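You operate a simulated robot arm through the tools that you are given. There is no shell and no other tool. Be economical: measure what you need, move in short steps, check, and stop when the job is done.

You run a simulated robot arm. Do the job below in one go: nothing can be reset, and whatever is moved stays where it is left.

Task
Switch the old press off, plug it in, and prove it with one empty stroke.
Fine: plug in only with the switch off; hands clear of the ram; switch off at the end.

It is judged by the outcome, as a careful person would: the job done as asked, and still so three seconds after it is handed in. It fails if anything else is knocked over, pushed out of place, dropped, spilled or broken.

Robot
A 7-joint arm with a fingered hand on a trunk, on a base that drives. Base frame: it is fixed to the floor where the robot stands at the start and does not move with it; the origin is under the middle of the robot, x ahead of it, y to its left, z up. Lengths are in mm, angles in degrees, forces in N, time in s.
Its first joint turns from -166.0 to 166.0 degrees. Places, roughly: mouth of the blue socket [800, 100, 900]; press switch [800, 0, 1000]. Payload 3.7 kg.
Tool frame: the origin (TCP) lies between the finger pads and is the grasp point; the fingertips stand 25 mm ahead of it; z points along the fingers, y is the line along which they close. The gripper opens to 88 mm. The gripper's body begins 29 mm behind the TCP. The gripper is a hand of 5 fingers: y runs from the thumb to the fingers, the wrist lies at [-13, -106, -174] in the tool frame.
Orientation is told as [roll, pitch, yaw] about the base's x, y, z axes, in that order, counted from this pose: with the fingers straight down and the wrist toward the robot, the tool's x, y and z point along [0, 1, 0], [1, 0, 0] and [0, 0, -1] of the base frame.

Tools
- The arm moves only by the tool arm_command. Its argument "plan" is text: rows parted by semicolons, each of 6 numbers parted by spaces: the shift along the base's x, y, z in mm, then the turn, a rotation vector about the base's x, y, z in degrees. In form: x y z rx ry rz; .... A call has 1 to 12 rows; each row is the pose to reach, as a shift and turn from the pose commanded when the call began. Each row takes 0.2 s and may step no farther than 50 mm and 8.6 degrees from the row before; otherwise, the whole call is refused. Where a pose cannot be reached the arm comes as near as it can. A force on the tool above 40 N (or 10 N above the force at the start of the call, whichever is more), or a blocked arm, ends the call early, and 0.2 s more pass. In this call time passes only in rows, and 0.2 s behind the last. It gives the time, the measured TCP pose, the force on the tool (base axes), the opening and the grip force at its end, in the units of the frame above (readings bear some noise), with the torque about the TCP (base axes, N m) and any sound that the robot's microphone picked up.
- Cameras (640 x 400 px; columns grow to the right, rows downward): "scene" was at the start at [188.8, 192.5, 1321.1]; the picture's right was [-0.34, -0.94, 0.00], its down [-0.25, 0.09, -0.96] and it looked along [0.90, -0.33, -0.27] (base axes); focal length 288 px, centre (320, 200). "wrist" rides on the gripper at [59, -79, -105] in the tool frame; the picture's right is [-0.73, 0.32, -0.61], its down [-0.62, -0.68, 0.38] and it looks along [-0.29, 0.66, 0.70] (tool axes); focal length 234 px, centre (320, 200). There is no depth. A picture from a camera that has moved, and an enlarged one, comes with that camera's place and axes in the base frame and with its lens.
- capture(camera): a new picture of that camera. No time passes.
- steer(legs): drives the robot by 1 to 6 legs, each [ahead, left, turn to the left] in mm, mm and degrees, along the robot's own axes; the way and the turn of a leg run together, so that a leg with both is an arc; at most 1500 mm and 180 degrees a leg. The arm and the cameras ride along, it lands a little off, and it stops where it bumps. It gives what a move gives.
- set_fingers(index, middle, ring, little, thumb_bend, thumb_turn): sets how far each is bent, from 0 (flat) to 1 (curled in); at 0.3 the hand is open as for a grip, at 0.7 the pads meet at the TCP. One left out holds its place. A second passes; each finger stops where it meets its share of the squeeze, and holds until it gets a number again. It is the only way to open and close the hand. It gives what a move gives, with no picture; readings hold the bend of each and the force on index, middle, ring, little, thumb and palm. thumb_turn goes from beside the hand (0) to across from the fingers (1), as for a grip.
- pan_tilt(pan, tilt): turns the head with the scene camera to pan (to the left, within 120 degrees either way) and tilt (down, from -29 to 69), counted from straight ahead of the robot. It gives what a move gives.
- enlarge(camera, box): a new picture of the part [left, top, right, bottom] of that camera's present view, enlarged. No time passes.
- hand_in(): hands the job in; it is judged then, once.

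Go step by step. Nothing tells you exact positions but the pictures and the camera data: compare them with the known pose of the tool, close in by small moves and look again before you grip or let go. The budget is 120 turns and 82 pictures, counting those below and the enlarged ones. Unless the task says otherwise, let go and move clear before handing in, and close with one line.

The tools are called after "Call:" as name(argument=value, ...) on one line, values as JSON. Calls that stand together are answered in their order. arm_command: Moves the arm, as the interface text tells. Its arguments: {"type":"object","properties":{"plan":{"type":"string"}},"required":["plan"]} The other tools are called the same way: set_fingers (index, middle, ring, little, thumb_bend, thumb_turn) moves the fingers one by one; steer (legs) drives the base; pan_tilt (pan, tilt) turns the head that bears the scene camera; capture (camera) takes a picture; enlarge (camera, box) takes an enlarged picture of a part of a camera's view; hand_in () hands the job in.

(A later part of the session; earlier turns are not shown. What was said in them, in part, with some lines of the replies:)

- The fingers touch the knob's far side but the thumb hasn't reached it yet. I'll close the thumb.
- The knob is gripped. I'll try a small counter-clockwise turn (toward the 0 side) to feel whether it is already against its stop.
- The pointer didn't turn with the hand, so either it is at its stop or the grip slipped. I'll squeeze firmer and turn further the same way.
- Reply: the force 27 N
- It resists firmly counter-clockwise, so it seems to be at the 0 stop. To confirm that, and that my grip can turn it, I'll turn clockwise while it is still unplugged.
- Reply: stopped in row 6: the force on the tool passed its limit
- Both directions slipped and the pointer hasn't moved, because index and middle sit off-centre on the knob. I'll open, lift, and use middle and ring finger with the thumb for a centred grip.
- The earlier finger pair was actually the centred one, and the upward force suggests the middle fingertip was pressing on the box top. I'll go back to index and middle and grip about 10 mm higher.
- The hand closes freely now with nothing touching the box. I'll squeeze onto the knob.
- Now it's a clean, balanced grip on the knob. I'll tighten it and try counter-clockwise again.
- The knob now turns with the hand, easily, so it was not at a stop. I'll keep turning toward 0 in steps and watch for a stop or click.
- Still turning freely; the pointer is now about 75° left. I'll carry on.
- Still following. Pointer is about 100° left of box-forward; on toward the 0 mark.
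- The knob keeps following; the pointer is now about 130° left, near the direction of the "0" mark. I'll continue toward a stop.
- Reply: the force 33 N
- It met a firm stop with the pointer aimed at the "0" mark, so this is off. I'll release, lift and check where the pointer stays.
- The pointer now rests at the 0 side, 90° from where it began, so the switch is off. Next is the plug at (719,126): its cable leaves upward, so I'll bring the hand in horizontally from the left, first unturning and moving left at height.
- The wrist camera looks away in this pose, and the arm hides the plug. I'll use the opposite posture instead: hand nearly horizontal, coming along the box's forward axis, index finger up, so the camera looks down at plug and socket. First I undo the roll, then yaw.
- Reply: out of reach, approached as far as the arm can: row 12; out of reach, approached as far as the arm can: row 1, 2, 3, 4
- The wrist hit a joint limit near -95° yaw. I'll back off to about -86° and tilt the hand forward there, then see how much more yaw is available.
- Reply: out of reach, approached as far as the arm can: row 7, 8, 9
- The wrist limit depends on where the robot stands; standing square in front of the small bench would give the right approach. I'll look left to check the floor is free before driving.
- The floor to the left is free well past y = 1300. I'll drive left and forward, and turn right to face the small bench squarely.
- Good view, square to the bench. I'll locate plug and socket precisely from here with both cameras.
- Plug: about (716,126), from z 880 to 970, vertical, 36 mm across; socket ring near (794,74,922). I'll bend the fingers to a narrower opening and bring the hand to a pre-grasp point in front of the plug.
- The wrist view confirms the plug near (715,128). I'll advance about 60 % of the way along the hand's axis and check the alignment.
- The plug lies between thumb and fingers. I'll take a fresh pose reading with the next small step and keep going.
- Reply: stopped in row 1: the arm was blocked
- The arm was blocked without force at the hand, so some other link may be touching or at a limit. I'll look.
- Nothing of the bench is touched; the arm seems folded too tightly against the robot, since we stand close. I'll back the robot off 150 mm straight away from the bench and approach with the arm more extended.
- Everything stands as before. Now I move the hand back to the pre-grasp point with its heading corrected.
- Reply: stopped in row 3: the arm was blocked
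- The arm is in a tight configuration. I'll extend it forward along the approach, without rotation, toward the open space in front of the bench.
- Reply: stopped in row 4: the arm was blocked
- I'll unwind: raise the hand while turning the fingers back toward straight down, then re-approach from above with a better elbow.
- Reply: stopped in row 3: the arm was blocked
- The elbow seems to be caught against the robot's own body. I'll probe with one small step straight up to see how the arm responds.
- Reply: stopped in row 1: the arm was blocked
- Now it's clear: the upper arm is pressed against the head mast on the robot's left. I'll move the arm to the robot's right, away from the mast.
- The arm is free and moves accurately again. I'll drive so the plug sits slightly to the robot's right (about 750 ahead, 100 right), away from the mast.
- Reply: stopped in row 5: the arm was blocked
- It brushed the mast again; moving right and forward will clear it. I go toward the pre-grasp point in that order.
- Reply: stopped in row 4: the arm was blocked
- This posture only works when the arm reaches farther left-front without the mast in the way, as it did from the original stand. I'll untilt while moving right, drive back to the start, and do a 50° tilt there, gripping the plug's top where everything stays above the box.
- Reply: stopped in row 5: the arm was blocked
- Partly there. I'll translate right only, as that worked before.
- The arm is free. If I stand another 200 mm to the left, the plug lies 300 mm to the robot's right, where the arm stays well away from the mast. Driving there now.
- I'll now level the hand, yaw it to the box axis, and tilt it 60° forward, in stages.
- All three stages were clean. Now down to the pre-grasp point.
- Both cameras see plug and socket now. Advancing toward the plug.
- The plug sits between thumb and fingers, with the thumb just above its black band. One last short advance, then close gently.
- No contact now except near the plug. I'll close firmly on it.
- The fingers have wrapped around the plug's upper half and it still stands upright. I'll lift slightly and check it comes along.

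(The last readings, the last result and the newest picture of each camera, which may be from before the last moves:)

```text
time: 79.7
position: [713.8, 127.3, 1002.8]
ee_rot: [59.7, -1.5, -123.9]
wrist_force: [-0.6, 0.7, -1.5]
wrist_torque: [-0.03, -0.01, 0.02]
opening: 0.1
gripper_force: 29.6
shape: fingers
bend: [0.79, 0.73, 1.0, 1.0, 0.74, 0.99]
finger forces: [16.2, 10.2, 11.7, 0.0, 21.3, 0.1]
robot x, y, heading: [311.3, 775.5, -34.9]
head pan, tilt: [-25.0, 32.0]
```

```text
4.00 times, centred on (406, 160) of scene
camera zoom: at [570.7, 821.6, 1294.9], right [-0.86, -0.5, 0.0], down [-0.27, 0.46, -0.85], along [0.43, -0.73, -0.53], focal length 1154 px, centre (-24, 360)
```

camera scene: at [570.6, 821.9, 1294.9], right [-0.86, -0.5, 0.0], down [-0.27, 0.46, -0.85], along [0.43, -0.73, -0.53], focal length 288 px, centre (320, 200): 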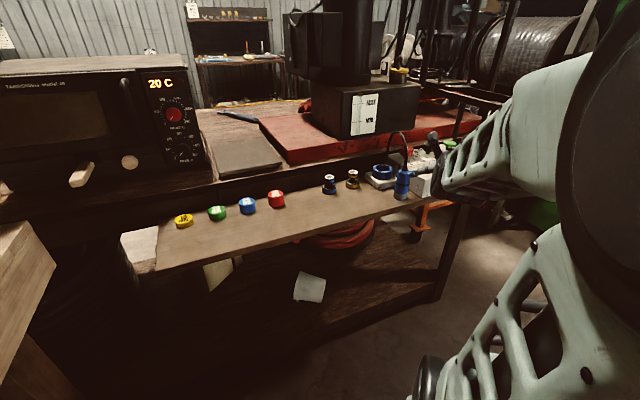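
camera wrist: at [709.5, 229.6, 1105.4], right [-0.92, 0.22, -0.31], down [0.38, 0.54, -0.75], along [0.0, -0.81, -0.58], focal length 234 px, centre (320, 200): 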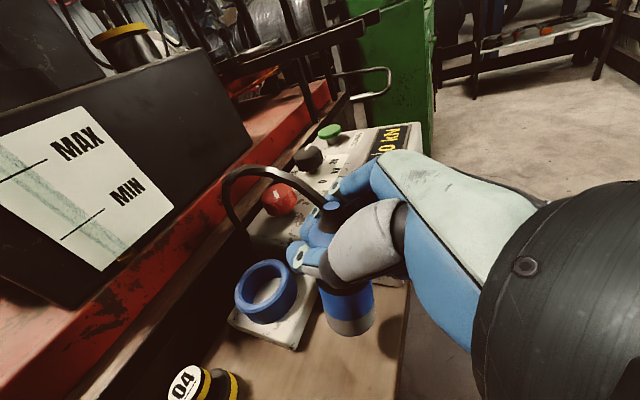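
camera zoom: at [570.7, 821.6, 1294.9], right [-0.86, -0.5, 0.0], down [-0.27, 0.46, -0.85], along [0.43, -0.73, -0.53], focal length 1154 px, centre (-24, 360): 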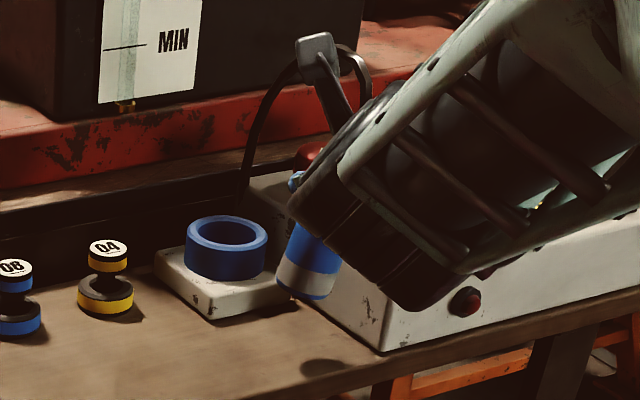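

The plug is up, but its foot leans about 10° forward. I'll rotate the hand to make it vertical, raise it a bit and move halfway toward the socket.

Call:
arm_command(plan="0 0 12 3.1 4.5 0;0 0 22 6.2 9.1 0;20 -13 22 6.2 9.1 0;42 -28 22 6.2 9.1 0")

Call:
capture(camera="wrist")

Call:
enlarge(camera="scene", box=[350, 110, 462, 210])

```text
time: 80.7
position: [756.1, 100.7, 1025.3]
ee_rot: [48.7, -1.4, -123.6]
wrist_force: [-0.2, -0.2, -1.3]
wrist_torque: [-0.02, 0.02, 0.01]
opening: 0.1
gripper_force: 30.4
shape: fingers
bend: [0.79, 0.74, 1.0, 1.0, 0.74, 0.99]
finger forces: [16.0, 10.1, 12.7, 0.1, 21.5, 0.0]
robot x, y, heading: [311.7, 772.1, -34.7]
head pan, tilt: [-25.0, 32.0]
```

```text
17 pictures are left
camera wrist: at [768.4, 190.6, 1138.0], right [-0.96, 0.25, -0.14], down [0.27, 0.62, -0.74], along [-0.1, -0.74, -0.66], focal length 234 px, centre (320, 200)
```

wrist: 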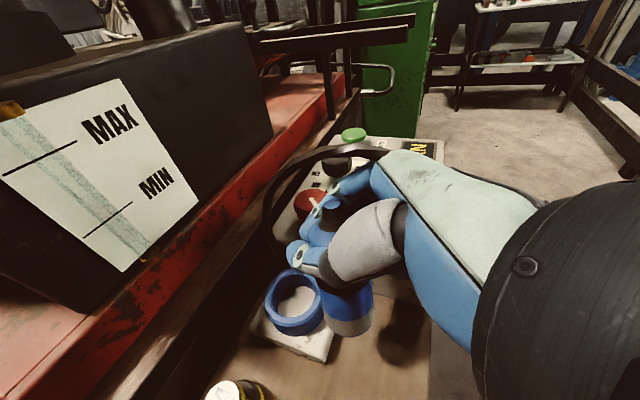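

```text
4.00 times, centred on (406, 160) of scene
camera zoom: at [570.7, 821.9, 1294.9], right [-0.86, -0.5, 0.0], down [-0.27, 0.46, -0.85], along [0.43, -0.73, -0.53], focal length 1154 px, centre (-24, 360)
```

zoom: 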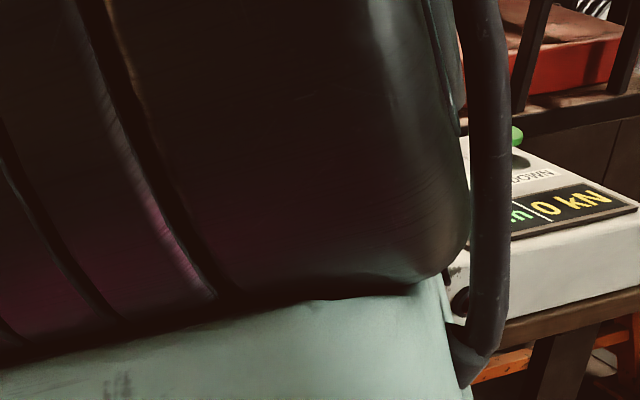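

The scene camera is blocked by the forearm, but the wrist camera sees both parts: the ring at about (798,79), the plug's foot about 44 mm short in x and 44 in y. I'll move most of that and look closely.

Call:
arm_command(plan="19 -18 0 0.8 1.2 0;38 -35 0 1.7 2.5 0")

Call:
enlarge(camera="wrist", box=[240, 210, 432, 390])

```text
time: 81.3
position: [792.6, 65.3, 1025.6]
ee_rot: [45.7, -1.3, -123.6]
wrist_force: [-0.6, 0.1, -1.5]
wrist_torque: [-0.02, -0.01, 0.01]
opening: 0.0
gripper_force: 30.4
shape: fingers
bend: [0.79, 0.74, 1.0, 1.0, 0.74, 0.99]
finger forces: [16.0, 10.1, 13.0, 0.0, 21.5, 0.0]
robot x, y, heading: [314.2, 773.9, -34.6]
head pan, tilt: [-25.0, 32.0]
```

```text
2.22 times, centred on (336, 300) of wrist
camera zoom: at [810.0, 152.5, 1139.7], right [-0.96, 0.25, -0.09], down [0.23, 0.64, -0.73], along [-0.13, -0.72, -0.68], focal length 520 px, centre (284, -22)
```

zoom: 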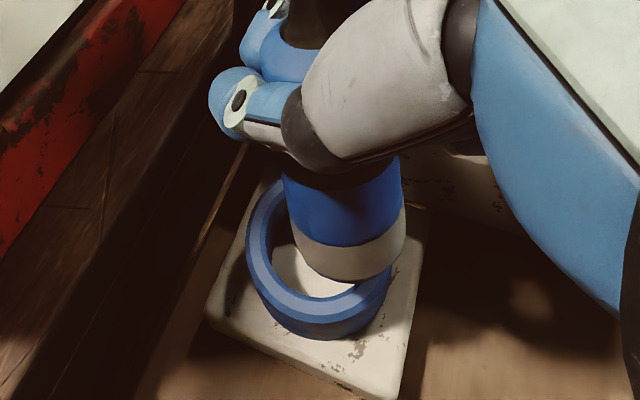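

The foot is now about 11 mm in x and 8 mm in y short of the ring centre, nearly upright. I'll correct that, ease the tilt by 2°, lower to just above the rim and check.

Call:
arm_command(plan="9 -6.5 0 -1.1 -1.7 0;9 -6.5 -24 -1.1 -1.7 0")

Call:
enlarge(camera="wrist", box=[240, 210, 432, 390])

```text
time: 81.9
position: [803.5, 58.3, 1002.5]
ee_rot: [47.6, -1.2, -123.6]
wrist_force: [0.3, -0.5, -1.7]
wrist_torque: [0.01, -0.01, 0.04]
opening: 0.0
gripper_force: 30.5
shape: fingers
bend: [0.79, 0.74, 1.0, 1.0, 0.74, 0.99]
finger forces: [16.0, 10.1, 13.5, 0.0, 21.5, 0.1]
robot x, y, heading: [314.4, 773.0, -35.1]
head pan, tilt: [-25.0, 32.0]
```

```text
2.22 times, centred on (336, 300) of wrist
camera zoom: at [817.3, 147.8, 1114.3], right [-0.96, 0.25, -0.12], down [0.25, 0.63, -0.73], along [-0.11, -0.74, -0.67], focal length 520 px, centre (284, -22)
```

zoom: 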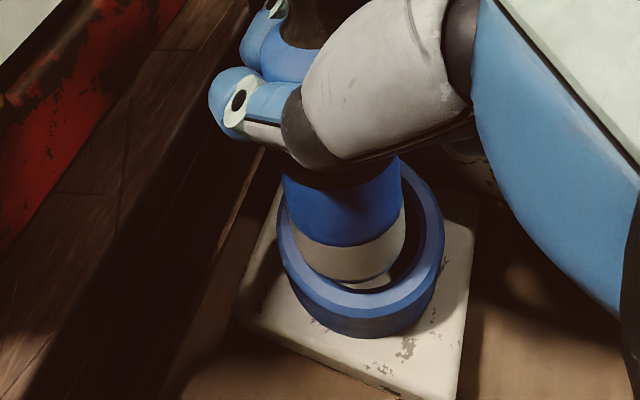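

The foot is just at the rim, about 3 mm off toward +x. I'll shift (-3,+1) and lower gently, letting the force limit stop it at the seat.

Call:
arm_command(plan="-3 1 0 0 0 0;-3 1 -6 0 0 0;-3 1 -12 0 0 0;-3 1 -18 0 0 0")

```text
time: 83.0
position: [800.6, 57.1, 987.8]
ee_rot: [48.2, -1.9, -123.9]
wrist_force: [2.5, -7.4, 11.0]
wrist_torque: [-0.08, 0.05, 0.08]
opening: 0.3
gripper_force: 36.8
shape: fingers
bend: [0.79, 0.74, 1.0, 1.0, 0.76, 0.96]
finger forces: [19.7, 16.6, 15.4, 0.0, 21.2, 0.1]
robot x, y, heading: [317.2, 769.9, -34.8]
head pan, tilt: [-25.0, 32.0]
stopped in row 4: the force on the tool passed its limit (the readings are from after the stop); the commanded pose is now the measured one
```

Call:
enlarge(camera="wrist", box=[240, 210, 432, 390])

```text
2.22 times, centred on (336, 300) of wrist
camera zoom: at [813.7, 147.4, 1099.6], right [-0.96, 0.25, -0.13], down [0.26, 0.62, -0.74], along [-0.11, -0.74, -0.66], focal length 520 px, centre (284, -22)
```

zoom: 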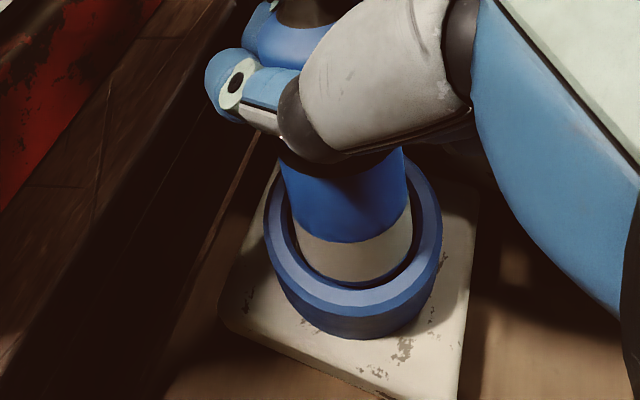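

The plug's end is inside the ring but the side force shows it rubbing on the near (+y) wall. I'll ease up slightly, shift 3 mm toward -y, and lower again.

Call:
arm_command(plan="0 -1 4 0 0 0;1 -3 2 0 0 0;1 -3 -4 0 0 0;1 -3 -10 0 0 0;1 -3 -16 0 0 0;1 -3 -22 0 0 0")

```text
time: 84.0
position: [798.7, 49.1, 982.4]
ee_rot: [48.7, -2.2, -124.3]
wrist_force: [-3.6, -6.7, 8.3]
wrist_torque: [0.07, 0.05, 0.1]
opening: 0.0
gripper_force: 42.3
shape: fingers
bend: [0.79, 0.75, 1.0, 1.0, 0.76, 0.95]
finger forces: [20.7, 17.4, 25.0, 0.0, 22.6, 0.0]
robot x, y, heading: [314.3, 773.5, -35.1]
head pan, tilt: [-25.0, 32.0]
stopped in row 5: the force on the tool passed its limit (the readings are from after the stop); the commanded pose is now the measured one
```

It went about 5 mm deeper. One look at how it sits now.

Call:
enlarge(camera="wrist", box=[260, 220, 420, 370])

```text
2.67 times, centred on (340, 295) of wrist
camera zoom: at [812.4, 142.2, 1093.6], right [-0.96, 0.26, -0.13], down [0.27, 0.61, -0.75], along [-0.11, -0.75, -0.65], focal length 624 px, centre (267, -53)
```

zoom: 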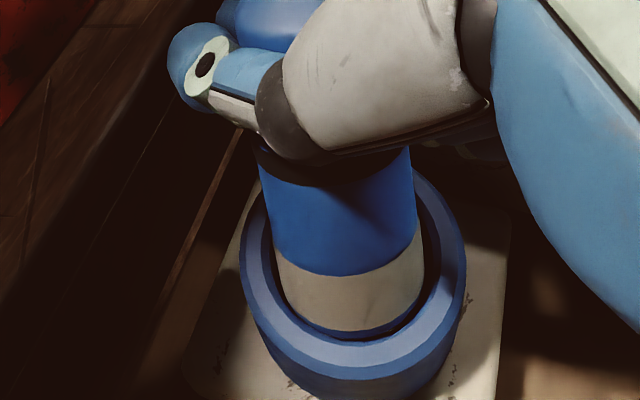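

My reading of the ellipses suggests the plug leans in the camera's depth direction. I'll raise it clear of the ring and look carefully.

Call:
arm_command(plan="0 0 15 0 0 0;0 0 45 0 0 0")

Call:
enlarge(camera="wrist", box=[250, 180, 442, 350])

```text
time: 84.6
position: [800.0, 51.4, 1025.5]
ee_rot: [48.5, -1.9, -124.2]
wrist_force: [-0.2, 0.1, -0.9]
wrist_torque: [-0.02, -0.02, 0.0]
opening: 0.2
gripper_force: 36.1
shape: fingers
bend: [0.79, 0.74, 1.0, 1.0, 0.76, 0.96]
finger forces: [16.3, 13.9, 19.8, 0.0, 21.5, 0.1]
robot x, y, heading: [317.6, 773.2, -34.7]
head pan, tilt: [-25.0, 32.0]
```

```text
2.35 times, centred on (346, 265) of wrist
camera zoom: at [813.4, 142.4, 1136.5], right [-0.96, 0.25, -0.13], down [0.26, 0.61, -0.74], along [-0.11, -0.75, -0.65], focal length 551 px, centre (259, 47)
```

zoom: 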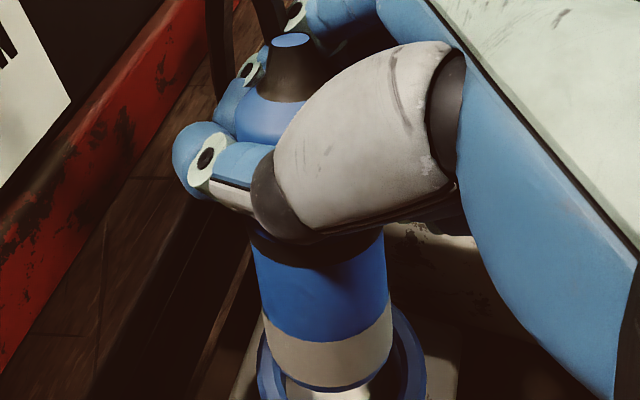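

The plug's top leans about 13° toward -y. I'll rotate the hand to set it upright, keeping the foot over the ring, and check.

Call:
arm_command(plan="0 5 4 -4.5 0.7 0;1 11 8 -9 1.4 0;1.5 16 8 -13 2 0")

Call:
enlarge(camera="wrist", box=[250, 200, 442, 370])

```text
time: 85.4
position: [801.9, 68.4, 1034.6]
ee_rot: [54.4, -13.9, -125.0]
wrist_force: [-0.4, -0.1, -1.4]
wrist_torque: [-0.01, -0.04, 0.05]
opening: 0.0
gripper_force: 25.3
shape: fingers
bend: [0.8, 0.75, 1.0, 1.0, 0.76, 0.97]
finger forces: [9.0, 10.9, 14.0, 0.0, 17.5, 0.1]
robot x, y, heading: [313.5, 773.7, -34.9]
head pan, tilt: [-25.0, 32.0]
```

```text
2.35 times, centred on (346, 285) of wrist
camera zoom: at [818.7, 181.6, 1121.2], right [-0.96, 0.22, -0.15], down [0.24, 0.43, -0.87], along [-0.13, -0.88, -0.46], focal length 551 px, centre (259, 0)
```

zoom: 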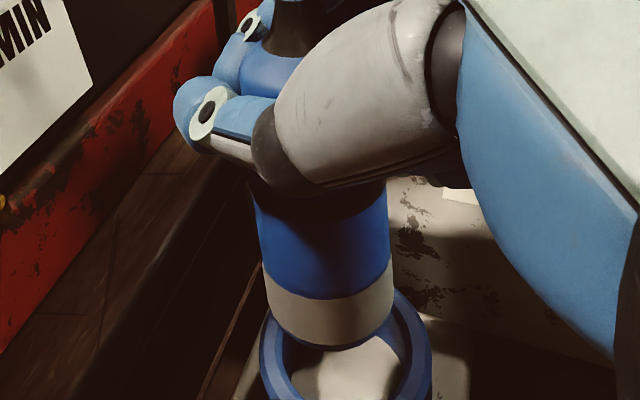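

Foot is now centred over the ring about 50 mm up, though a few degrees of lean remain. I'll rotate 6° more keeping the foot in place, and lower to the rim.

Call:
arm_command(plan="0 3 0 -3 0 0;0.5 6.5 2 -6 0 0;0.5 6.5 -20 -6 0 0;0.5 6.5 -42 -6 0 0")

Call:
enlarge(camera="wrist", box=[250, 200, 442, 370])

```text
time: 86.4
position: [802.2, 73.5, 996.4]
ee_rot: [58.4, -19.0, -126.1]
wrist_force: [5.2, -6.6, 21.6]
wrist_torque: [0.0, 0.12, 0.04]
opening: 0.1
gripper_force: 28.1
shape: fingers
bend: [0.8, 0.75, 1.0, 1.0, 0.76, 0.96]
finger forces: [11.0, 17.2, 13.1, 0.0, 14.9, 0.0]
robot x, y, heading: [314.8, 772.0, -34.8]
head pan, tilt: [-25.0, 32.0]
```

```text
2.35 times, centred on (346, 285) of wrist
camera zoom: at [819.6, 195.6, 1069.8], right [-0.96, 0.2, -0.18], down [0.24, 0.33, -0.91], along [-0.13, -0.92, -0.36], focal length 551 px, centre (259, 0)
```

zoom: 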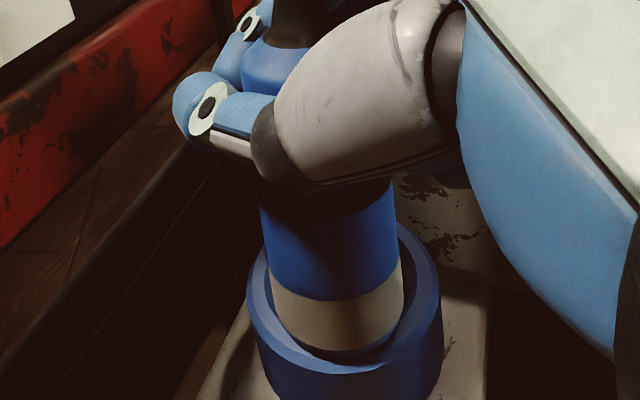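

The foot is in the mouth, yet the plug still leans by my ellipse measure (~9°). I'll lift 10 mm, rotate 8° more about the foot, shift 1.5 mm, and lower with force watching.

Call:
arm_command(plan="0 0 12 0 0 0;-1 4.5 13 -4 0 0;-1.5 9 14 -8 0 0;-1.5 9 6 -8 0 0;-1.5 9 0 -8 0 0;-1.5 9 -6 -8 0 0;-1.5 9 -12 -8 0 0;-1.5 9 -18 -8 0 0")

Call:
enlarge(camera="wrist", box=[250, 200, 442, 370])

```text
time: 87.8
position: [801.0, 81.2, 996.5]
ee_rot: [64.1, -25.7, -128.3]
wrist_force: [2.0, -0.7, 13.9]
wrist_torque: [0.03, 0.12, 0.01]
opening: 0.0
gripper_force: 34.9
shape: fingers
bend: [0.8, 0.75, 1.0, 1.0, 0.76, 0.95]
finger forces: [12.0, 12.7, 25.0, 0.0, 19.4, 0.0]
robot x, y, heading: [314.2, 772.2, -34.7]
head pan, tilt: [-25.0, 32.0]
stopped in row 6: the force on the tool passed its limit (the readings are from after the stop); the commanded pose is now the measured one
```

```text
2.35 times, centred on (346, 285) of wrist
camera zoom: at [818.2, 214.1, 1051.6], right [-0.96, 0.17, -0.21], down [0.24, 0.19, -0.95], along [-0.13, -0.97, -0.23], focal length 551 px, centre (259, 0)
```

zoom: 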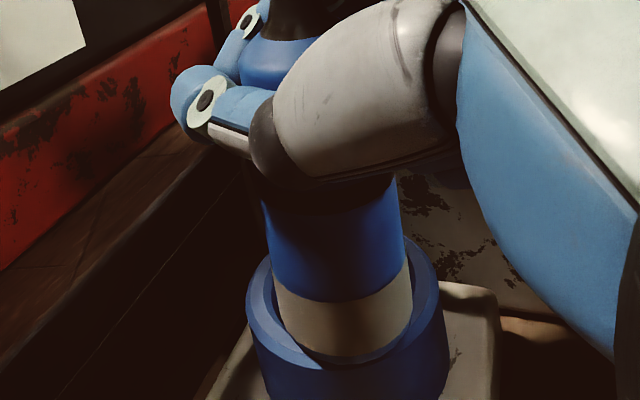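

Now upright and laterally centred; the foot rests on the near rim by about 3.5 mm. I'll shift toward -y and lower.

Call:
arm_command(plan="0 0 5 0 0 0;0 -3.5 5 -2 0 0;0 -3.5 0 -2 0 0;0 -3.5 -6 -2 0 0;0 -3.5 -12 -2 0 0;0 -3.5 -18 -2 0 0;0 -3.5 -24 -2 0 0")

```text
time: 88.8
position: [802.6, 77.2, 997.2]
ee_rot: [66.2, -27.4, -129.1]
wrist_force: [1.4, -3.3, 14.6]
wrist_torque: [0.09, 0.13, -0.02]
opening: 0.1
gripper_force: 35.5
shape: fingers
bend: [0.8, 0.75, 1.0, 1.0, 0.77, 0.94]
finger forces: [15.8, 12.1, 23.6, 0.1, 20.1, 0.0]
robot x, y, heading: [313.3, 771.8, -34.9]
head pan, tilt: [-25.0, 32.0]
stopped in row 5: the force on the tool passed its limit (the readings are from after the stop); the commanded pose is now the measured one
```

Still stopped at the rim. I'll take one tight picture of the contact before correcting.

Call:
enlarge(camera="wrist", box=[310, 270, 406, 360])

```text
4.44 times, centred on (358, 315) of wrist
camera zoom: at [819.0, 211.5, 1045.4], right [-0.96, 0.16, -0.22], down [0.25, 0.15, -0.96], along [-0.12, -0.98, -0.18], focal length 1041 px, centre (151, -311)
```

zoom: 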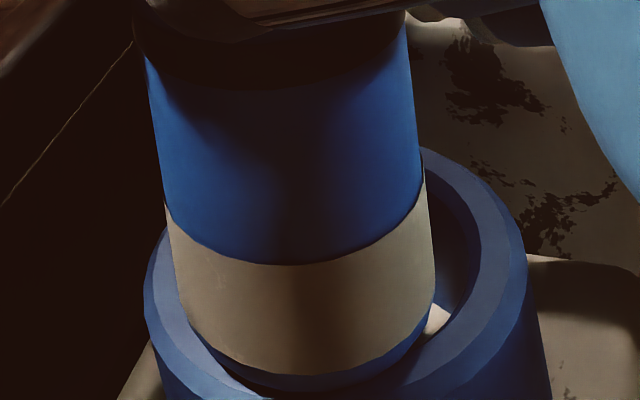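

Clear now: the plug's foot rests on the near-left rim, roughly 3.5 mm too far left in the picture and 6–8 mm too near the camera. I'll lift, shift (-4,-6.5) and lower again.

Call:
arm_command(plan="-1 -1 8 0 0 0;-4 -6.5 8 0 0 0;-4 -6.5 2 0 0 0;-4 -6.5 -4 0 0 0;-4 -6.5 -10 0 0 0;-4 -6.5 -16 0 0 0;-4 -6.5 -22 0 0 0;-4 -6.5 -28 0 0 0")

```text
time: 90.0
position: [794.9, 67.6, 991.5]
ee_rot: [67.0, -27.6, -129.9]
wrist_force: [-3.5, -4.4, 15.6]
wrist_torque: [0.03, -0.03, 0.01]
opening: 0.1
gripper_force: 37.3
shape: fingers
bend: [0.8, 0.75, 1.0, 1.0, 0.78, 0.93]
finger forces: [16.0, 12.3, 25.3, 0.1, 21.4, 0.1]
robot x, y, heading: [308.9, 771.0, -34.6]
head pan, tilt: [-25.0, 32.0]
stopped in row 6: the force on the tool passed its limit (the readings are from after the stop); the commanded pose is now the measured one
```

It's 6 mm lower and the remaining side force points toward -x,-y. I'll follow it a little and press on.

Call:
arm_command(plan="-1 -1.5 4 0 0 0;-2 -3 2 0 0 0;-2 -3 -4 0 0 0;-2 -3 -10 0 0 0;-2 -3 -16 0 0 0;-2 -3 -22 0 0 0;-2 -3 -28 0 0 0")

Call:
enlarge(camera="wrist", box=[290, 250, 418, 370])

```text
time: 91.0
position: [791.1, 64.2, 988.4]
ee_rot: [67.5, -27.6, -130.4]
wrist_force: [-5.2, 2.0, 17.8]
wrist_torque: [0.16, -0.13, 0.04]
opening: 0.0
gripper_force: 40.1
shape: fingers
bend: [0.8, 0.75, 1.0, 1.0, 0.8, 0.92]
finger forces: [18.8, 10.8, 26.3, 0.1, 25.2, 0.0]
robot x, y, heading: [314.0, 766.4, -34.8]
head pan, tilt: [-25.0, 32.0]
stopped in row 4: the force on the tool passed its limit (the readings are from after the stop); the commanded pose is now the measured one
```

```text
3.33 times, centred on (354, 310) of wrist
camera zoom: at [808.2, 198.2, 1035.4], right [-0.96, 0.17, -0.24], down [0.26, 0.13, -0.96], along [-0.13, -0.98, -0.17], focal length 781 px, centre (207, -167)
```

zoom: 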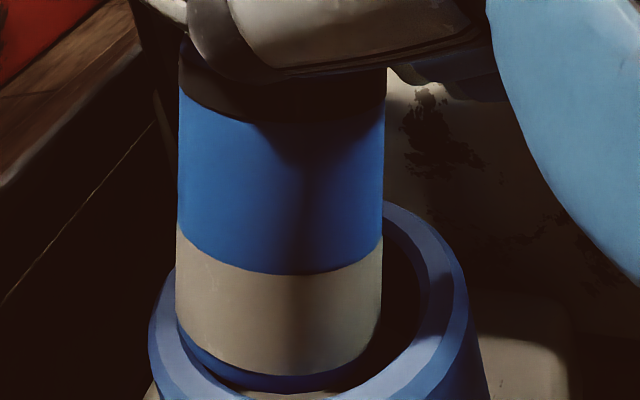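

The picture shows the plug's foot leaning about 11° toward +x and touching that side. I'll lift, rotate 11° about y with the foot moved 5 mm toward -x, and lower.

Call:
arm_command(plan="0 0 8 0 2 0;4 0 9 0 6 0;7.5 0 9 0 11 0;7.5 0 3 0 11 0;7.5 0 -3 0 11 0;7.5 0 -9 0 11 0;7.5 0 -15 0 11 0;7.5 0 -21 0 11 0;7.5 0 -27 0 11 0")

```text
time: 92.9
position: [800.9, 62.2, 967.4]
ee_rot: [58.0, -34.8, -125.3]
wrist_force: [1.6, 1.5, 15.1]
wrist_torque: [0.0, 0.13, -0.03]
opening: 0.0
gripper_force: 44.3
shape: fingers
bend: [0.8, 0.75, 1.0, 1.0, 0.78, 0.92]
finger forces: [18.5, 9.7, 33.3, 0.0, 27.5, 0.1]
robot x, y, heading: [311.4, 770.1, -34.8]
head pan, tilt: [-25.0, 32.0]
stopped in row 9: the force on the tool passed its limit (the readings are from after the stop); the commanded pose is now the measured one
```

It slid about 21 mm deeper. I'll press once more to feel whether it is seated.

Call:
arm_command(plan="0 0 -4 0 0 0;0 0 -8 0 0 0;0 0 -12 0 0 0")

Call:
enlarge(camera="wrist", box=[250, 210, 442, 370])

```text
time: 93.4
position: [801.9, 62.1, 967.2]
ee_rot: [58.7, -35.0, -125.6]
wrist_force: [-0.1, 3.4, 17.3]
wrist_torque: [0.11, 0.18, -0.05]
opening: 0.0
gripper_force: 46.5
shape: fingers
bend: [0.8, 0.75, 1.0, 1.0, 0.79, 0.92]
finger forces: [19.5, 9.0, 35.9, 0.0, 28.6, 0.1]
robot x, y, heading: [311.3, 773.8, -34.7]
head pan, tilt: [-25.0, 32.0]
stopped in row 2: the force on the tool passed its limit (the readings are from after the stop); the commanded pose is now the measured one
```

```text
2.50 times, centred on (346, 290) of wrist
camera zoom: at [827.4, 197.7, 1008.3], right [-0.98, 0.17, -0.06], down [0.08, 0.11, -0.99], along [-0.16, -0.98, -0.12], focal length 585 px, centre (255, -25)
```

zoom: 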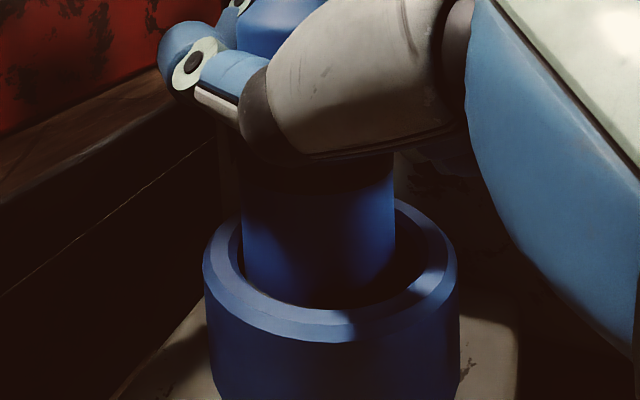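

The grey end has vanished fully into the ring and the plug stands upright in it. I'll open the hand and withdraw straight back along the fingers.

Call:
set_fingers(index=0.38, middle=0.38, thumb_bend=0.36)

Call:
arm_command(plan="-5 7 4 0 0 0;-13 18 11 0 0 0;-26 37 22 0 0 0;-42 59 35 0 0 0;-60 84 55 0 0 0;-75 104 85 0 0 0")

Call:
capture(camera="wrist")

```text
time: 94.4
position: [801.8, 61.0, 965.3]
ee_rot: [58.4, -34.8, -125.6]
wrist_force: [-5.8, 5.4, 6.3]
wrist_torque: [0.13, 0.12, -0.06]
opening: 68.4
gripper_force: 5.9
shape: fingers
bend: [0.38, 0.38, 1.0, 1.0, 0.37, 1.0]
finger forces: [0.1, 0.1, 10.3, 0.0, 0.5, 0.0]
robot x, y, heading: [313.8, 767.7, -34.7]
head pan, tilt: [-25.0, 32.0]
```

```text
time: 95.8
position: [726.3, 166.7, 1050.9]
ee_rot: [58.3, -34.9, -125.5]
wrist_force: [0.1, -0.4, 0.2]
wrist_torque: [-0.02, 0.04, 0.0]
opening: 69.2
gripper_force: 0.1
shape: fingers
bend: [0.38, 0.38, 1.0, 1.0, 0.36, 1.0]
finger forces: [0.1, 0.1, 0.1, 0.1, 0.1, 0.1]
robot x, y, heading: [310.3, 771.1, -34.7]
head pan, tilt: [-25.0, 32.0]
```

```text
4 pictures are left
camera wrist: at [751.3, 302.7, 1092.3], right [-0.98, 0.17, -0.06], down [0.08, 0.12, -0.99], along [-0.16, -0.98, -0.13], focal length 234 px, centre (320, 200)
```

wrist: 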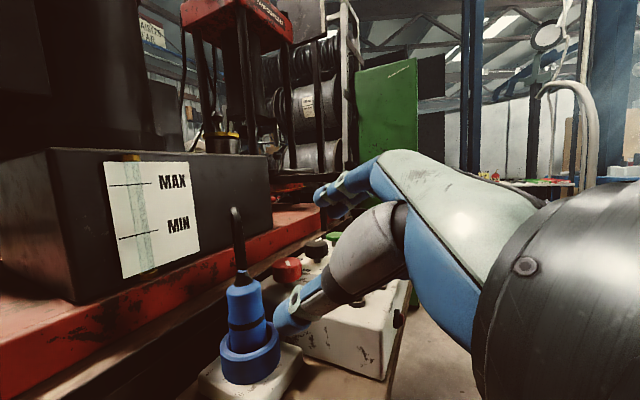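

The plug stands upright and deep in the socket, its band right at the rim, with the cable free. Next I untilt the hand at height, then drive back to the starting stand for the switch and button.

Call:
arm_command(plan="-5 7 25 6.6 4.6 0;-10 12 50 13.2 9.2 0;-10 12 75 19.9 13.9 0;-10 12 100 26.5 18.5 0;-10 12 125 33.1 23.1 0;-10 12 150 39.7 27.7 0;-10 12 175 46.4 32.4 0;-10 12 200 53 37 0")

Call:
set_fingers(index=0.3, middle=0.3, thumb_bend=0.3)

```text
time: 97.6
position: [716.9, 177.9, 1249.9]
ee_rot: [-0.1, 0.2, -105.6]
wrist_force: [0.1, 0.1, -0.1]
wrist_torque: [-0.02, 0.04, 0.0]
opening: 69.3
gripper_force: 0.1
shape: fingers
bend: [0.38, 0.38, 1.0, 1.0, 0.36, 1.0]
finger forces: [0.0, 0.1, 0.1, 0.0, 0.1, 0.0]
robot x, y, heading: [311.9, 772.4, -34.9]
head pan, tilt: [-25.0, 32.0]
```

```text
time: 98.6
position: [716.8, 178.8, 1250.2]
ee_rot: [0.0, 0.2, -105.7]
wrist_force: [0.1, -0.3, 0.6]
wrist_torque: [0.0, -0.01, -0.02]
opening: 84.2
gripper_force: 0.1
shape: fingers
bend: [0.3, 0.3, 1.0, 1.0, 0.3, 1.0]
finger forces: [0.0, 0.1, 0.0, 0.0, 0.1, 0.0]
robot x, y, heading: [314.3, 768.3, -35.0]
head pan, tilt: [-25.0, 32.0]
```

Clean. Now turn the hand back to face forward, and drive back along the bench to the start.

Call:
arm_command(plan="0 0 0 0 0 8;0 0 0 0 0 16;0 0 0 0 0 24;0 0 0 0 0 32;0 0 0 0 0 40;0 0 0 0 0 48;0 0 0 0 0 56;0 0 0 0 0 64;0 0 0 0 0 71")

Call:
steer(legs=[[0, -810, 0], [184, 0, 0], [0, 0, 35]])

Call:
pan_tilt(pan=-30, tilt=20)

```text
time: 100.6
position: [717.4, 177.8, 1251.2]
ee_rot: [0.0, 0.2, -34.4]
wrist_force: [0.3, 0.1, -0.4]
wrist_torque: [0.02, -0.03, -0.02]
opening: 83.7
gripper_force: 0.1
shape: fingers
bend: [0.3, 0.3, 1.0, 1.0, 0.3, 1.0]
finger forces: [0.0, 0.0, 0.0, 0.0, 0.0, 0.0]
robot x, y, heading: [313.3, 772.2, -34.6]
head pan, tilt: [-25.0, 32.0]
```

```text
time: 107.8
position: [671.9, -256.3, 1250.3]
ee_rot: [0.0, 0.1, 0.9]
wrist_force: [0.3, -0.6, 0.9]
wrist_torque: [0.02, 0.04, 0.03]
opening: 84.0
gripper_force: 0.0
shape: fingers
bend: [0.3, 0.3, 1.0, 1.0, 0.3, 1.0]
finger forces: [0.1, 0.0, 0.0, 0.0, 0.0, 0.1]
robot x, y, heading: [-3.1, -7.8, 0.6]
head pan, tilt: [-25.0, 32.0]
```

```text
time: 108.5
position: [671.4, -257.2, 1251.6]
ee_rot: [0.0, 0.2, 0.8]
wrist_force: [0.2, 0.0, 0.1]
wrist_torque: [-0.01, -0.03, -0.01]
opening: 84.0
gripper_force: 0.1
shape: fingers
bend: [0.3, 0.3, 1.0, 1.0, 0.3, 1.0]
finger forces: [0.0, 0.0, 0.0, 0.0, 0.1, 0.1]
robot x, y, heading: [1.5, -10.9, 0.6]
head pan, tilt: [-30.0, 20.0]
```

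Back at the start. I'll go over the knob with the hand yawed 60°, descend to the same grip height as before and grip it.

Call:
arm_command(plan="10 32 -15 0 0 7.4;20 64 -30 0 0 14.8;30 96 -45 0 0 22.2;40 128 -60 0 0 29.6;50 160 -80 0 0 37;60 192 -100 0 0 44.4;71 224 -120 0 0 51.8;81.5 254.5 -140 0 0 59.2")

Call:
arm_command(plan="0 0 -45 0 0 0;0 0 -90 0 0 0;0 0 -114 0 0 0")

Call:
capture(camera="wrist")

```text
time: 110.3
position: [752.3, -2.6, 1109.1]
ee_rot: [0.0, 0.1, 60.1]
wrist_force: [-0.3, -0.6, 1.0]
wrist_torque: [0.0, -0.02, -0.03]
opening: 84.1
gripper_force: 0.1
shape: fingers
bend: [0.3, 0.3, 1.0, 1.0, 0.3, 1.0]
finger forces: [0.0, 0.0, 0.0, 0.1, 0.0, 0.0]
robot x, y, heading: [0.0, -5.6, 0.8]
head pan, tilt: [-30.0, 20.0]
```

```text
time: 111.1
position: [750.8, -1.9, 995.3]
ee_rot: [0.0, 0.2, 60.0]
wrist_force: [0.1, 0.2, 0.6]
wrist_torque: [0.0, -0.02, 0.01]
opening: 84.2
gripper_force: 0.0
shape: fingers
bend: [0.3, 0.3, 1.0, 1.0, 0.3, 1.0]
finger forces: [0.0, 0.0, 0.0, 0.0, 0.1, 0.0]
robot x, y, heading: [-3.5, -6.0, 0.7]
head pan, tilt: [-30.0, 20.0]
```

```text
3 pictures are left
camera wrist: at [661.3, -40.6, 1100.3], right [0.79, -0.08, 0.61], down [0.2, -0.9, -0.38], along [0.58, 0.42, -0.7], focal length 234 px, centre (320, 200)
```

wrist: 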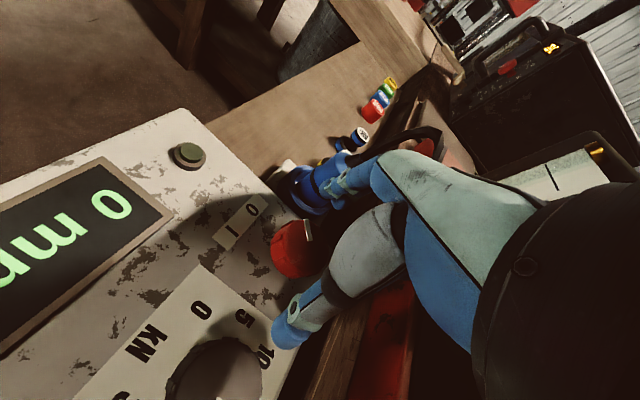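

The knob is right under the grasp point and the plug stays put. Down 18 mm, grip as before.

Call:
arm_command(plan="0 0 -18 0 0 0")

Call:
set_fingers(index=0.68, middle=0.68, thumb_bend=0.68)

Call:
set_fingers(index=0.8, middle=0.8, thumb_bend=0.8)

```text
time: 111.5
position: [750.5, -2.3, 977.7]
ee_rot: [0.0, 0.2, 60.0]
wrist_force: [0.3, 1.0, -0.4]
wrist_torque: [-0.01, 0.01, -0.02]
opening: 84.1
gripper_force: 0.0
shape: fingers
bend: [0.3, 0.3, 1.0, 1.0, 0.3, 1.0]
finger forces: [0.0, 0.0, 0.0, 0.0, 0.0, 0.1]
robot x, y, heading: [-0.5, -8.6, 0.8]
head pan, tilt: [-30.0, 20.0]
```

```text
time: 112.5
position: [751.7, -1.6, 979.2]
ee_rot: [-0.1, 0.2, 60.0]
wrist_force: [5.9, 6.3, 0.1]
wrist_torque: [0.17, -0.16, 0.02]
opening: 30.0
gripper_force: 11.6
shape: fingers
bend: [0.55, 0.58, 1.0, 1.0, 0.58, 1.0]
finger forces: [8.2, 7.6, 0.1, 0.0, 7.1, 0.1]
robot x, y, heading: [-0.4, -5.4, 0.4]
head pan, tilt: [-30.0, 20.0]
```

```text
time: 113.5
position: [751.9, -2.6, 979.0]
ee_rot: [0.1, 0.3, 60.0]
wrist_force: [6.6, 0.6, -1.1]
wrist_torque: [0.06, -0.22, -0.02]
opening: 28.9
gripper_force: 19.9
shape: fingers
bend: [0.55, 0.58, 1.0, 1.0, 0.59, 1.0]
finger forces: [10.5, 11.1, 0.0, 0.1, 17.8, 0.0]
robot x, y, heading: [0.1, -9.3, 0.3]
head pan, tilt: [-30.0, 20.0]
```

Good grip. Turning clockwise 88° to on, in one smooth call.

Call:
arm_command(plan="0 0 0 0 0 -8;0 0 0 0 0 -16;0 0 0 0 0 -24;0 0 0 0 0 -32;0 0 0 0 0 -40;0 0 0 0 0 -48;0 0 0 0 0 -56;0 0 0 0 0 -64;0 0 0 0 0 -72;0 0 0 0 0 -80;0 0 0 0 0 -88")

```text
time: 115.9
position: [752.4, -2.5, 979.5]
ee_rot: [0.0, 0.2, -28.0]
wrist_force: [-2.8, 1.2, -2.1]
wrist_torque: [0.03, 0.07, 0.06]
opening: 28.8
gripper_force: 18.1
shape: fingers
bend: [0.56, 0.59, 1.0, 1.0, 0.59, 1.0]
finger forces: [8.8, 7.7, 0.0, 0.0, 19.7, 0.0]
robot x, y, heading: [-2.1, -4.6, 0.5]
head pan, tilt: [-30.0, 20.0]
```

No stop felt yet; I'll go on a little until I feel the on-stop.

Call:
arm_command(plan="0 0 0 0 0 -4;0 0 0 0 0 -8;0 0 0 0 0 -12")

```text
time: 116.7
position: [753.1, -1.8, 979.1]
ee_rot: [0.1, 0.2, -40.1]
wrist_force: [1.0, 5.3, -1.8]
wrist_torque: [0.1, -0.07, 0.2]
opening: 29.0
gripper_force: 18.9
shape: fingers
bend: [0.57, 0.59, 1.0, 1.0, 0.59, 1.0]
finger forces: [10.1, 8.0, 0.0, 0.0, 19.8, 0.0]
robot x, y, heading: [-0.8, -4.6, 0.6]
head pan, tilt: [-30.0, 20.0]
```

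Torque is rising; a touch further to be sure it's at the stop.

Call:
arm_command(plan="0 0 0 0 0 -4;0 0 0 0 0 -8")

```text
time: 117.3
position: [752.3, -1.9, 977.7]
ee_rot: [-0.1, 0.2, -47.9]
wrist_force: [4.5, 6.1, -0.5]
wrist_torque: [0.09, -0.18, 0.32]
opening: 29.1
gripper_force: 20.2
shape: fingers
bend: [0.57, 0.59, 1.0, 1.0, 0.59, 1.0]
finger forces: [11.9, 8.7, 0.0, 0.1, 19.3, 0.0]
robot x, y, heading: [-3.0, -4.0, 0.6]
head pan, tilt: [-30.0, 20.0]
```

The switch is firmly at its on-stop. I'll let go, lift, close the fingertips into a point, and move above the green DOWN button, which I place at about (650,-133,964).

Call:
set_fingers(index=0.3, middle=0.3, thumb_bend=0.3)

Call:
arm_command(plan="0 0 35 0 0 0;0 0 75 0 0 5;-20 -25 90 0 0 10;-45 -58 90 0 0 15;-75 -95 90 0 0 18;-102 -131 90 0 0 18")

Call:
set_fingers(index=0.68, middle=0.68, thumb_bend=0.68)

Call:
capture(camera="scene")

```text
time: 118.3
position: [752.9, -2.2, 978.5]
ee_rot: [0.0, 0.2, -48.1]
wrist_force: [0.0, 0.0, 0.9]
wrist_torque: [-0.02, 0.01, 0.0]
opening: 84.2
gripper_force: 0.0
shape: fingers
bend: [0.3, 0.3, 1.0, 1.0, 0.3, 1.0]
finger forces: [0.0, 0.0, 0.0, 0.0, 0.0, 0.0]
robot x, y, heading: [-0.5, -10.2, 0.5]
head pan, tilt: [-30.0, 20.0]
```

```text
time: 119.7
position: [651.7, -134.1, 1069.3]
ee_rot: [0.0, 0.2, -29.9]
wrist_force: [1.0, -0.8, -0.3]
wrist_torque: [-0.05, -0.01, 0.0]
opening: 84.2
gripper_force: 0.0
shape: fingers
bend: [0.3, 0.3, 1.0, 1.0, 0.3, 1.0]
finger forces: [0.1, 0.0, 0.0, 0.0, 0.0, 0.0]
robot x, y, heading: [-0.8, -9.0, 0.8]
head pan, tilt: [-30.0, 20.0]
```

```text
time: 120.7
position: [651.3, -132.4, 1068.5]
ee_rot: [0.1, 0.2, -30.2]
wrist_force: [0.7, -0.3, -0.4]
wrist_torque: [0.01, -0.02, -0.03]
opening: 3.1
gripper_force: 0.1
shape: fingers
bend: [0.68, 0.68, 1.0, 1.0, 0.68, 1.0]
finger forces: [0.1, 0.1, 0.0, 0.0, 0.1, 0.0]
robot x, y, heading: [-2.3, -7.3, 0.7]
head pan, tilt: [-30.0, 20.0]
```

```text
2 pictures are left
camera scene: at [178.3, 172.7, 1314.1], right [-0.49, -0.87, 0.0], down [-0.3, 0.17, -0.94], along [0.82, -0.46, -0.34], focal length 288 px, centre (320, 200)
```

scene: 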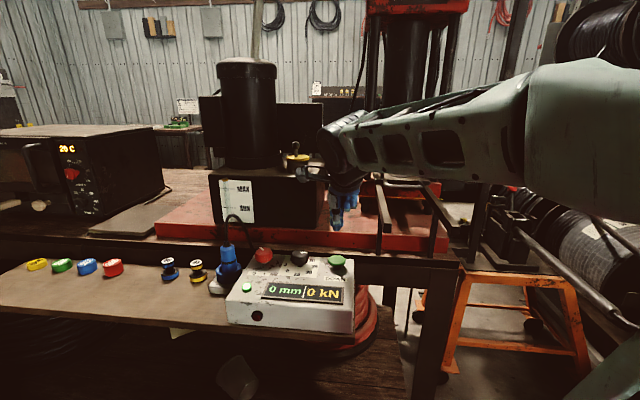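

The small lamp on the box now glows green, so the press has power. The hand is over the green button and away from the ram; I press down slowly.

Call:
arm_command(plan="-1 -3 -40 0 0 0;-1 -3 -70 0 0 0;-1 -3 -76 0 0 0;-1 -3 -80 0 0 0;-1 -3 -84 0 0 0;-1 -3 -88 0 0 0")

```text
time: 122.1
position: [650.0, -135.0, 982.2]
ee_rot: [0.2, 0.1, -30.1]
wrist_force: [1.6, -0.4, 9.5]
wrist_torque: [-0.05, -0.13, 0.04]
opening: 2.8
gripper_force: 4.3
shape: fingers
bend: [0.68, 0.68, 1.0, 1.0, 0.68, 1.0]
finger forces: [5.3, 3.0, 0.0, 0.1, 0.0, 0.1]
robot x, y, heading: [-0.7, -5.4, 0.6]
head pan, tilt: [-30.0, 20.0]
heard: click
```

Click heard. I hold here for a second and listen.

Call:
arm_command(plan="0 0 0 0 0 0;0 0 0 0 0 0;0 0 0 0 0 0;0 0 0 0 0 0;0 0 0 0 0 0;0 0 0 0 0 0")

Call:
capture(camera="scene")

```text
time: 123.5
position: [648.5, -137.0, 981.6]
ee_rot: [-0.1, 0.2, -30.1]
wrist_force: [4.1, -0.6, 11.5]
wrist_torque: [-0.06, -0.13, -0.02]
opening: 2.9
gripper_force: 5.8
shape: fingers
bend: [0.68, 0.68, 1.0, 1.0, 0.68, 1.0]
finger forces: [7.0, 3.7, 0.1, 0.1, 0.0, 0.0]
robot x, y, heading: [-0.6, -5.6, 0.5]
head pan, tilt: [-30.0, 20.0]
```

```text
1 pictures are left
camera scene: at [178.1, 172.7, 1314.2], right [-0.49, -0.87, 0.0], down [-0.3, 0.17, -0.94], along [0.82, -0.46, -0.34], focal length 288 px, centre (320, 200)
```

scene: 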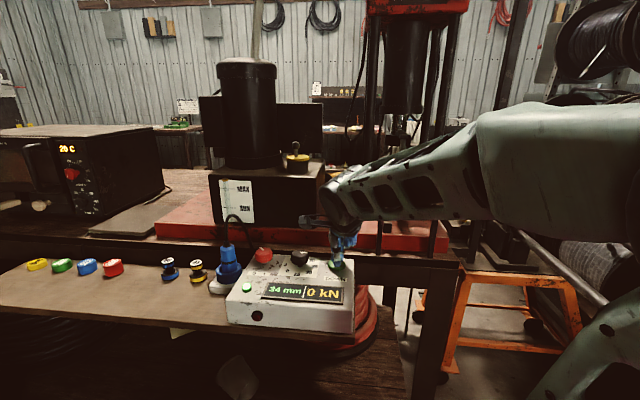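

The display reads about 34 mm at 0 kN: the ram is coming down while the button is held. I keep holding to the end of the stroke, listening.

Call:
arm_command(plan="0 0 0 0 0 0;0 0 0 0 0 0;0 0 0 0 0 0;0 0 0 0 0 0;0 0 0 0 0 0;0 0 0 0 0 0;0 0 0 0 0 0;0 0 0 0 0 0;0 0 0 0 0 0;0 0 0 0 0 0;0 0 0 0 0 0;0 0 0 0 0 0")

```text
time: 126.1
position: [650.0, -135.8, 980.8]
ee_rot: [0.0, 0.2, -30.0]
wrist_force: [2.5, -1.2, 11.7]
wrist_torque: [-0.08, -0.17, 0.0]
opening: 3.0
gripper_force: 5.6
shape: fingers
bend: [0.68, 0.68, 1.0, 1.0, 0.68, 1.0]
finger forces: [7.6, 3.6, 0.0, 0.0, 0.0, 0.1]
robot x, y, heading: [-1.5, -9.2, 0.7]
head pan, tilt: [-30.0, 20.0]
```

No sound yet; holding on.

Call:
arm_command(plan="0 0 0 0 0 0;0 0 0 0 0 0;0 0 0 0 0 0;0 0 0 0 0 0;0 0 0 0 0 0;0 0 0 0 0 0;0 0 0 0 0 0;0 0 0 0 0 0;0 0 0 0 0 0;0 0 0 0 0 0;0 0 0 0 0 0;0 0 0 0 0 0")

```text
time: 128.7
position: [649.1, -136.3, 981.7]
ee_rot: [0.1, 0.2, -30.0]
wrist_force: [3.3, -0.7, 11.2]
wrist_torque: [-0.06, -0.14, -0.03]
opening: 3.0
gripper_force: 5.7
shape: fingers
bend: [0.68, 0.68, 1.0, 1.0, 0.68, 1.0]
finger forces: [7.7, 3.6, 0.0, 0.0, 0.0, 0.1]
robot x, y, heading: [-2.9, -7.7, 0.6]
head pan, tilt: [-30.0, 20.0]
```

I'll hold one more spell to make sure the full stroke is done.

Call:
arm_command(plan="0 0 0 0 0 0;0 0 0 0 0 0;0 0 0 0 0 0;0 0 0 0 0 0;0 0 0 0 0 0;0 0 0 0 0 0;0 0 0 0 0 0;0 0 0 0 0 0;0 0 0 0 0 0;0 0 0 0 0 0;0 0 0 0 0 0;0 0 0 0 0 0")

Call:
arm_command(plan="0 0 10 0 0 0;0 0 45 0 0 0;0 0 85 0 0 0;0 0 85 0 0 0;0 0 85 0 0 0;0 0 85 0 0 0;0 0 85 0 0 0;0 0 85 0 0 0;0 0 85 0 0 0;0 0 85 0 0 0;0 0 85 0 0 0;0 0 85 0 0 0")

```text
time: 131.3
position: [650.1, -136.2, 981.6]
ee_rot: [0.1, 0.2, -30.0]
wrist_force: [2.1, -1.5, 12.3]
wrist_torque: [-0.1, -0.17, -0.01]
opening: 3.0
gripper_force: 5.5
shape: fingers
bend: [0.68, 0.68, 1.0, 1.0, 0.68, 1.0]
finger forces: [7.6, 3.6, 0.1, 0.1, 0.0, 0.0]
robot x, y, heading: [-3.1, -10.2, 0.6]
head pan, tilt: [-30.0, 20.0]
```

```text
time: 133.9
position: [650.9, -137.0, 1067.3]
ee_rot: [0.0, 0.1, -30.0]
wrist_force: [0.3, -0.6, 0.4]
wrist_torque: [-0.02, 0.01, 0.03]
opening: 3.1
gripper_force: 0.2
shape: fingers
bend: [0.68, 0.68, 1.0, 1.0, 0.68, 1.0]
finger forces: [0.0, 0.1, 0.0, 0.0, 0.0, 0.0]
robot x, y, heading: [2.3, -4.6, 0.6]
head pan, tilt: [-30.0, 20.0]
```

Button released. The ram has time to return while I open the hand and go back over the switch.

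Call:
set_fingers(index=0.3, middle=0.3, thumb_bend=0.3)

Call:
arm_command(plan="25 33 0 0 0 -3;50 66 0 0 0 -6;75 100 0 0 0 -9;101.5 134.5 0 0 0 -10;101.5 134.5 -40 0 0 -10;101.5 134.5 -75 0 0 -10;101.5 134.5 -89.5 0 0 -10")

Call:
set_fingers(index=0.68, middle=0.68, thumb_bend=0.68)

Call:
set_fingers(index=0.8, middle=0.8, thumb_bend=0.8)

Call:
arm_command(plan="0 0 0 0 0 0;0 0 0 0 0 0;0 0 0 0 0 0;0 0 0 0 0 0;0 0 0 0 0 0;0 0 0 0 0 0;0 0 0 0 0 0;0 0 0 0 0 0;0 0 0 0 0 0;0 0 0 0 0 0;0 0 0 0 0 0;0 0 0 0 0 0")

```text
time: 134.9
position: [650.2, -136.4, 1067.3]
ee_rot: [0.1, 0.3, -30.0]
wrist_force: [0.3, 0.6, 0.0]
wrist_torque: [0.0, 0.02, 0.03]
opening: 84.1
gripper_force: 0.2
shape: fingers
bend: [0.3, 0.3, 1.0, 1.0, 0.3, 1.0]
finger forces: [0.1, 0.0, 0.0, 0.0, 0.0, 0.0]
robot x, y, heading: [-1.9, -3.6, 0.6]
head pan, tilt: [-30.0, 20.0]
```

```text
time: 136.5
position: [751.2, -1.2, 975.9]
ee_rot: [0.0, 0.3, -40.0]
wrist_force: [-0.1, -0.1, 0.2]
wrist_torque: [0.03, 0.02, -0.03]
opening: 84.0
gripper_force: 0.1
shape: fingers
bend: [0.3, 0.3, 1.0, 1.0, 0.3, 1.0]
finger forces: [0.0, 0.0, 0.0, 0.1, 0.1, 0.2]
robot x, y, heading: [0.6, -8.3, 0.5]
head pan, tilt: [-30.0, 20.0]
```

```text
time: 137.5
position: [752.0, -2.2, 975.7]
ee_rot: [0.0, 0.2, -40.1]
wrist_force: [3.5, -5.0, -1.5]
wrist_torque: [-0.12, -0.06, 0.0]
opening: 30.3
gripper_force: 10.6
shape: fingers
bend: [0.55, 0.6, 1.0, 1.0, 0.57, 1.0]
finger forces: [7.9, 5.6, 0.0, 0.0, 7.8, 0.1]
robot x, y, heading: [-0.1, -5.1, 0.7]
head pan, tilt: [-30.0, 20.0]
```

```text
time: 138.5
position: [750.9, -2.0, 976.1]
ee_rot: [-0.1, 0.3, -40.1]
wrist_force: [-1.6, -3.9, -5.3]
wrist_torque: [-0.02, 0.01, 0.04]
opening: 29.4
gripper_force: 19.4
shape: fingers
bend: [0.55, 0.6, 1.0, 1.0, 0.59, 1.0]
finger forces: [10.5, 9.9, 0.0, 0.1, 18.6, 0.0]
robot x, y, heading: [0.9, -7.0, 0.4]
head pan, tilt: [-30.0, 20.0]
```

```text
time: 141.1
position: [751.2, -1.3, 975.2]
ee_rot: [0.0, 0.2, -40.0]
wrist_force: [-1.3, -3.8, -6.1]
wrist_torque: [-0.09, 0.02, -0.01]
opening: 29.3
gripper_force: 19.7
shape: fingers
bend: [0.55, 0.6, 1.0, 1.0, 0.58, 1.0]
finger forces: [10.4, 10.0, 0.0, 0.0, 18.4, 0.1]
robot x, y, heading: [2.4, -9.8, 0.5]
head pan, tilt: [-30.0, 20.0]
```

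The switch is gripped and the ram has had ten seconds to return. Turning counter-clockwise to off.

Call:
arm_command(plan="0 0 0 0 0 8;0 0 0 0 0 16;0 0 0 0 0 24;0 0 0 0 0 32;0 0 0 0 0 40;0 0 0 0 0 48;0 0 0 0 0 56;0 0 0 0 0 64;0 0 0 0 0 72;0 0 0 0 0 80;0 0 0 0 0 88;0 0 0 0 0 96")

Call:
arm_command(plan="0 0 0 0 0 4;0 0 0 0 0 8;0 0 0 0 0 12;0 0 0 0 0 16")

```text
time: 143.7
position: [753.0, -2.1, 976.3]
ee_rot: [0.1, 0.1, 56.0]
wrist_force: [14.6, -5.1, -5.1]
wrist_torque: [-0.14, -0.31, -0.24]
opening: 29.2
gripper_force: 20.5
shape: fingers
bend: [0.55, 0.59, 1.0, 1.0, 0.6, 1.0]
finger forces: [10.7, 13.1, 0.1, 0.0, 17.1, 0.0]
robot x, y, heading: [-2.4, -5.1, 0.5]
head pan, tilt: [-30.0, 20.0]
```

```text
time: 144.7
position: [751.9, -2.3, 975.2]
ee_rot: [0.1, 0.3, 72.0]
wrist_force: [18.2, -4.1, -8.3]
wrist_torque: [-0.18, -0.31, -0.4]
opening: 28.0
gripper_force: 22.3
shape: fingers
bend: [0.54, 0.6, 1.0, 1.0, 0.63, 0.99]
finger forces: [11.1, 16.6, 0.1, 0.0, 16.4, 0.0]
robot x, y, heading: [-4.1, -15.0, 0.6]
head pan, tilt: [-30.0, 20.0]
```

Torque confirms the off-stop. I release, lift well clear, and use the last picture to check pointer, lamp, display and plug.

Call:
set_fingers(index=0.3, middle=0.3, thumb_bend=0.3)

Call:
arm_command(plan="0 0 40 0 0 0;0 0 85 0 0 0;0 0 130 0 0 -6;-10 -20 175 0 0 -12;-20 -40 220 0 0 -18;-30 -70 260 0 0 -24")

Call:
enlarge(camera="scene", box=[180, 210, 372, 330])

```text
time: 145.7
position: [750.2, -2.4, 975.7]
ee_rot: [0.1, 0.2, 72.0]
wrist_force: [-0.7, 0.4, 0.1]
wrist_torque: [0.02, -0.02, -0.01]
opening: 84.1
gripper_force: 0.1
shape: fingers
bend: [0.3, 0.3, 1.0, 1.0, 0.3, 1.0]
finger forces: [0.0, 0.0, 0.0, 0.1, 0.1, 0.0]
robot x, y, heading: [-0.3, -7.3, 0.4]
head pan, tilt: [-30.0, 20.0]
```

```text
refused: row 4 steps farther than a row can; nothing moved
```

```text
3.33 times, centred on (276, 270) of scene
camera zoom: at [178.3, 172.7, 1314.1], right [-0.49, -0.87, 0.0], down [-0.3, 0.17, -0.94], along [0.82, -0.46, -0.34], focal length 962 px, centre (467, -33)
```

zoom: 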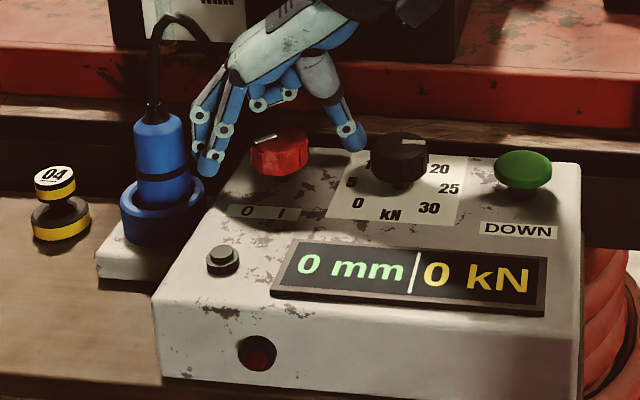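

Lamp is out, the display reads 0 mm | 0 kN, the pointer is on the 0 side and the plug sits in the socket. I'll lift the open hand clear in smaller steps.

Call:
arm_command(plan="0 0 35 0 0 0;0 0 75 0 0 0;0 0 115 0 0 -5;-8 -10 155 0 0 -10;-16 -25 190 0 0 -15;-24 -40 225 0 0 -20")

```text
time: 147.1
position: [726.2, -41.6, 1203.0]
ee_rot: [0.1, 0.2, 51.9]
wrist_force: [0.1, -0.3, 0.0]
wrist_torque: [0.05, 0.02, 0.02]
opening: 84.1
gripper_force: 0.0
shape: fingers
bend: [0.3, 0.3, 1.0, 1.0, 0.3, 1.0]
finger forces: [0.0, 0.0, 0.1, 0.0, 0.0, 0.0]
robot x, y, heading: [-2.8, -4.8, 0.6]
head pan, tilt: [-30.0, 20.0]
```

The hand is clear and everything is at rest, so I hand the job in.

Call:
hand_in()

```text
The job is handed in.
```

The press was switched off, plugged in with the switch off, and run through one empty stroke with the hand clear of the ram. It is switched off again, with the ram back at 0 mm and 0 kN. I saw the ram going down at about 34 mm and held the button about 8 seconds more, but I did not see it reach the bottom.
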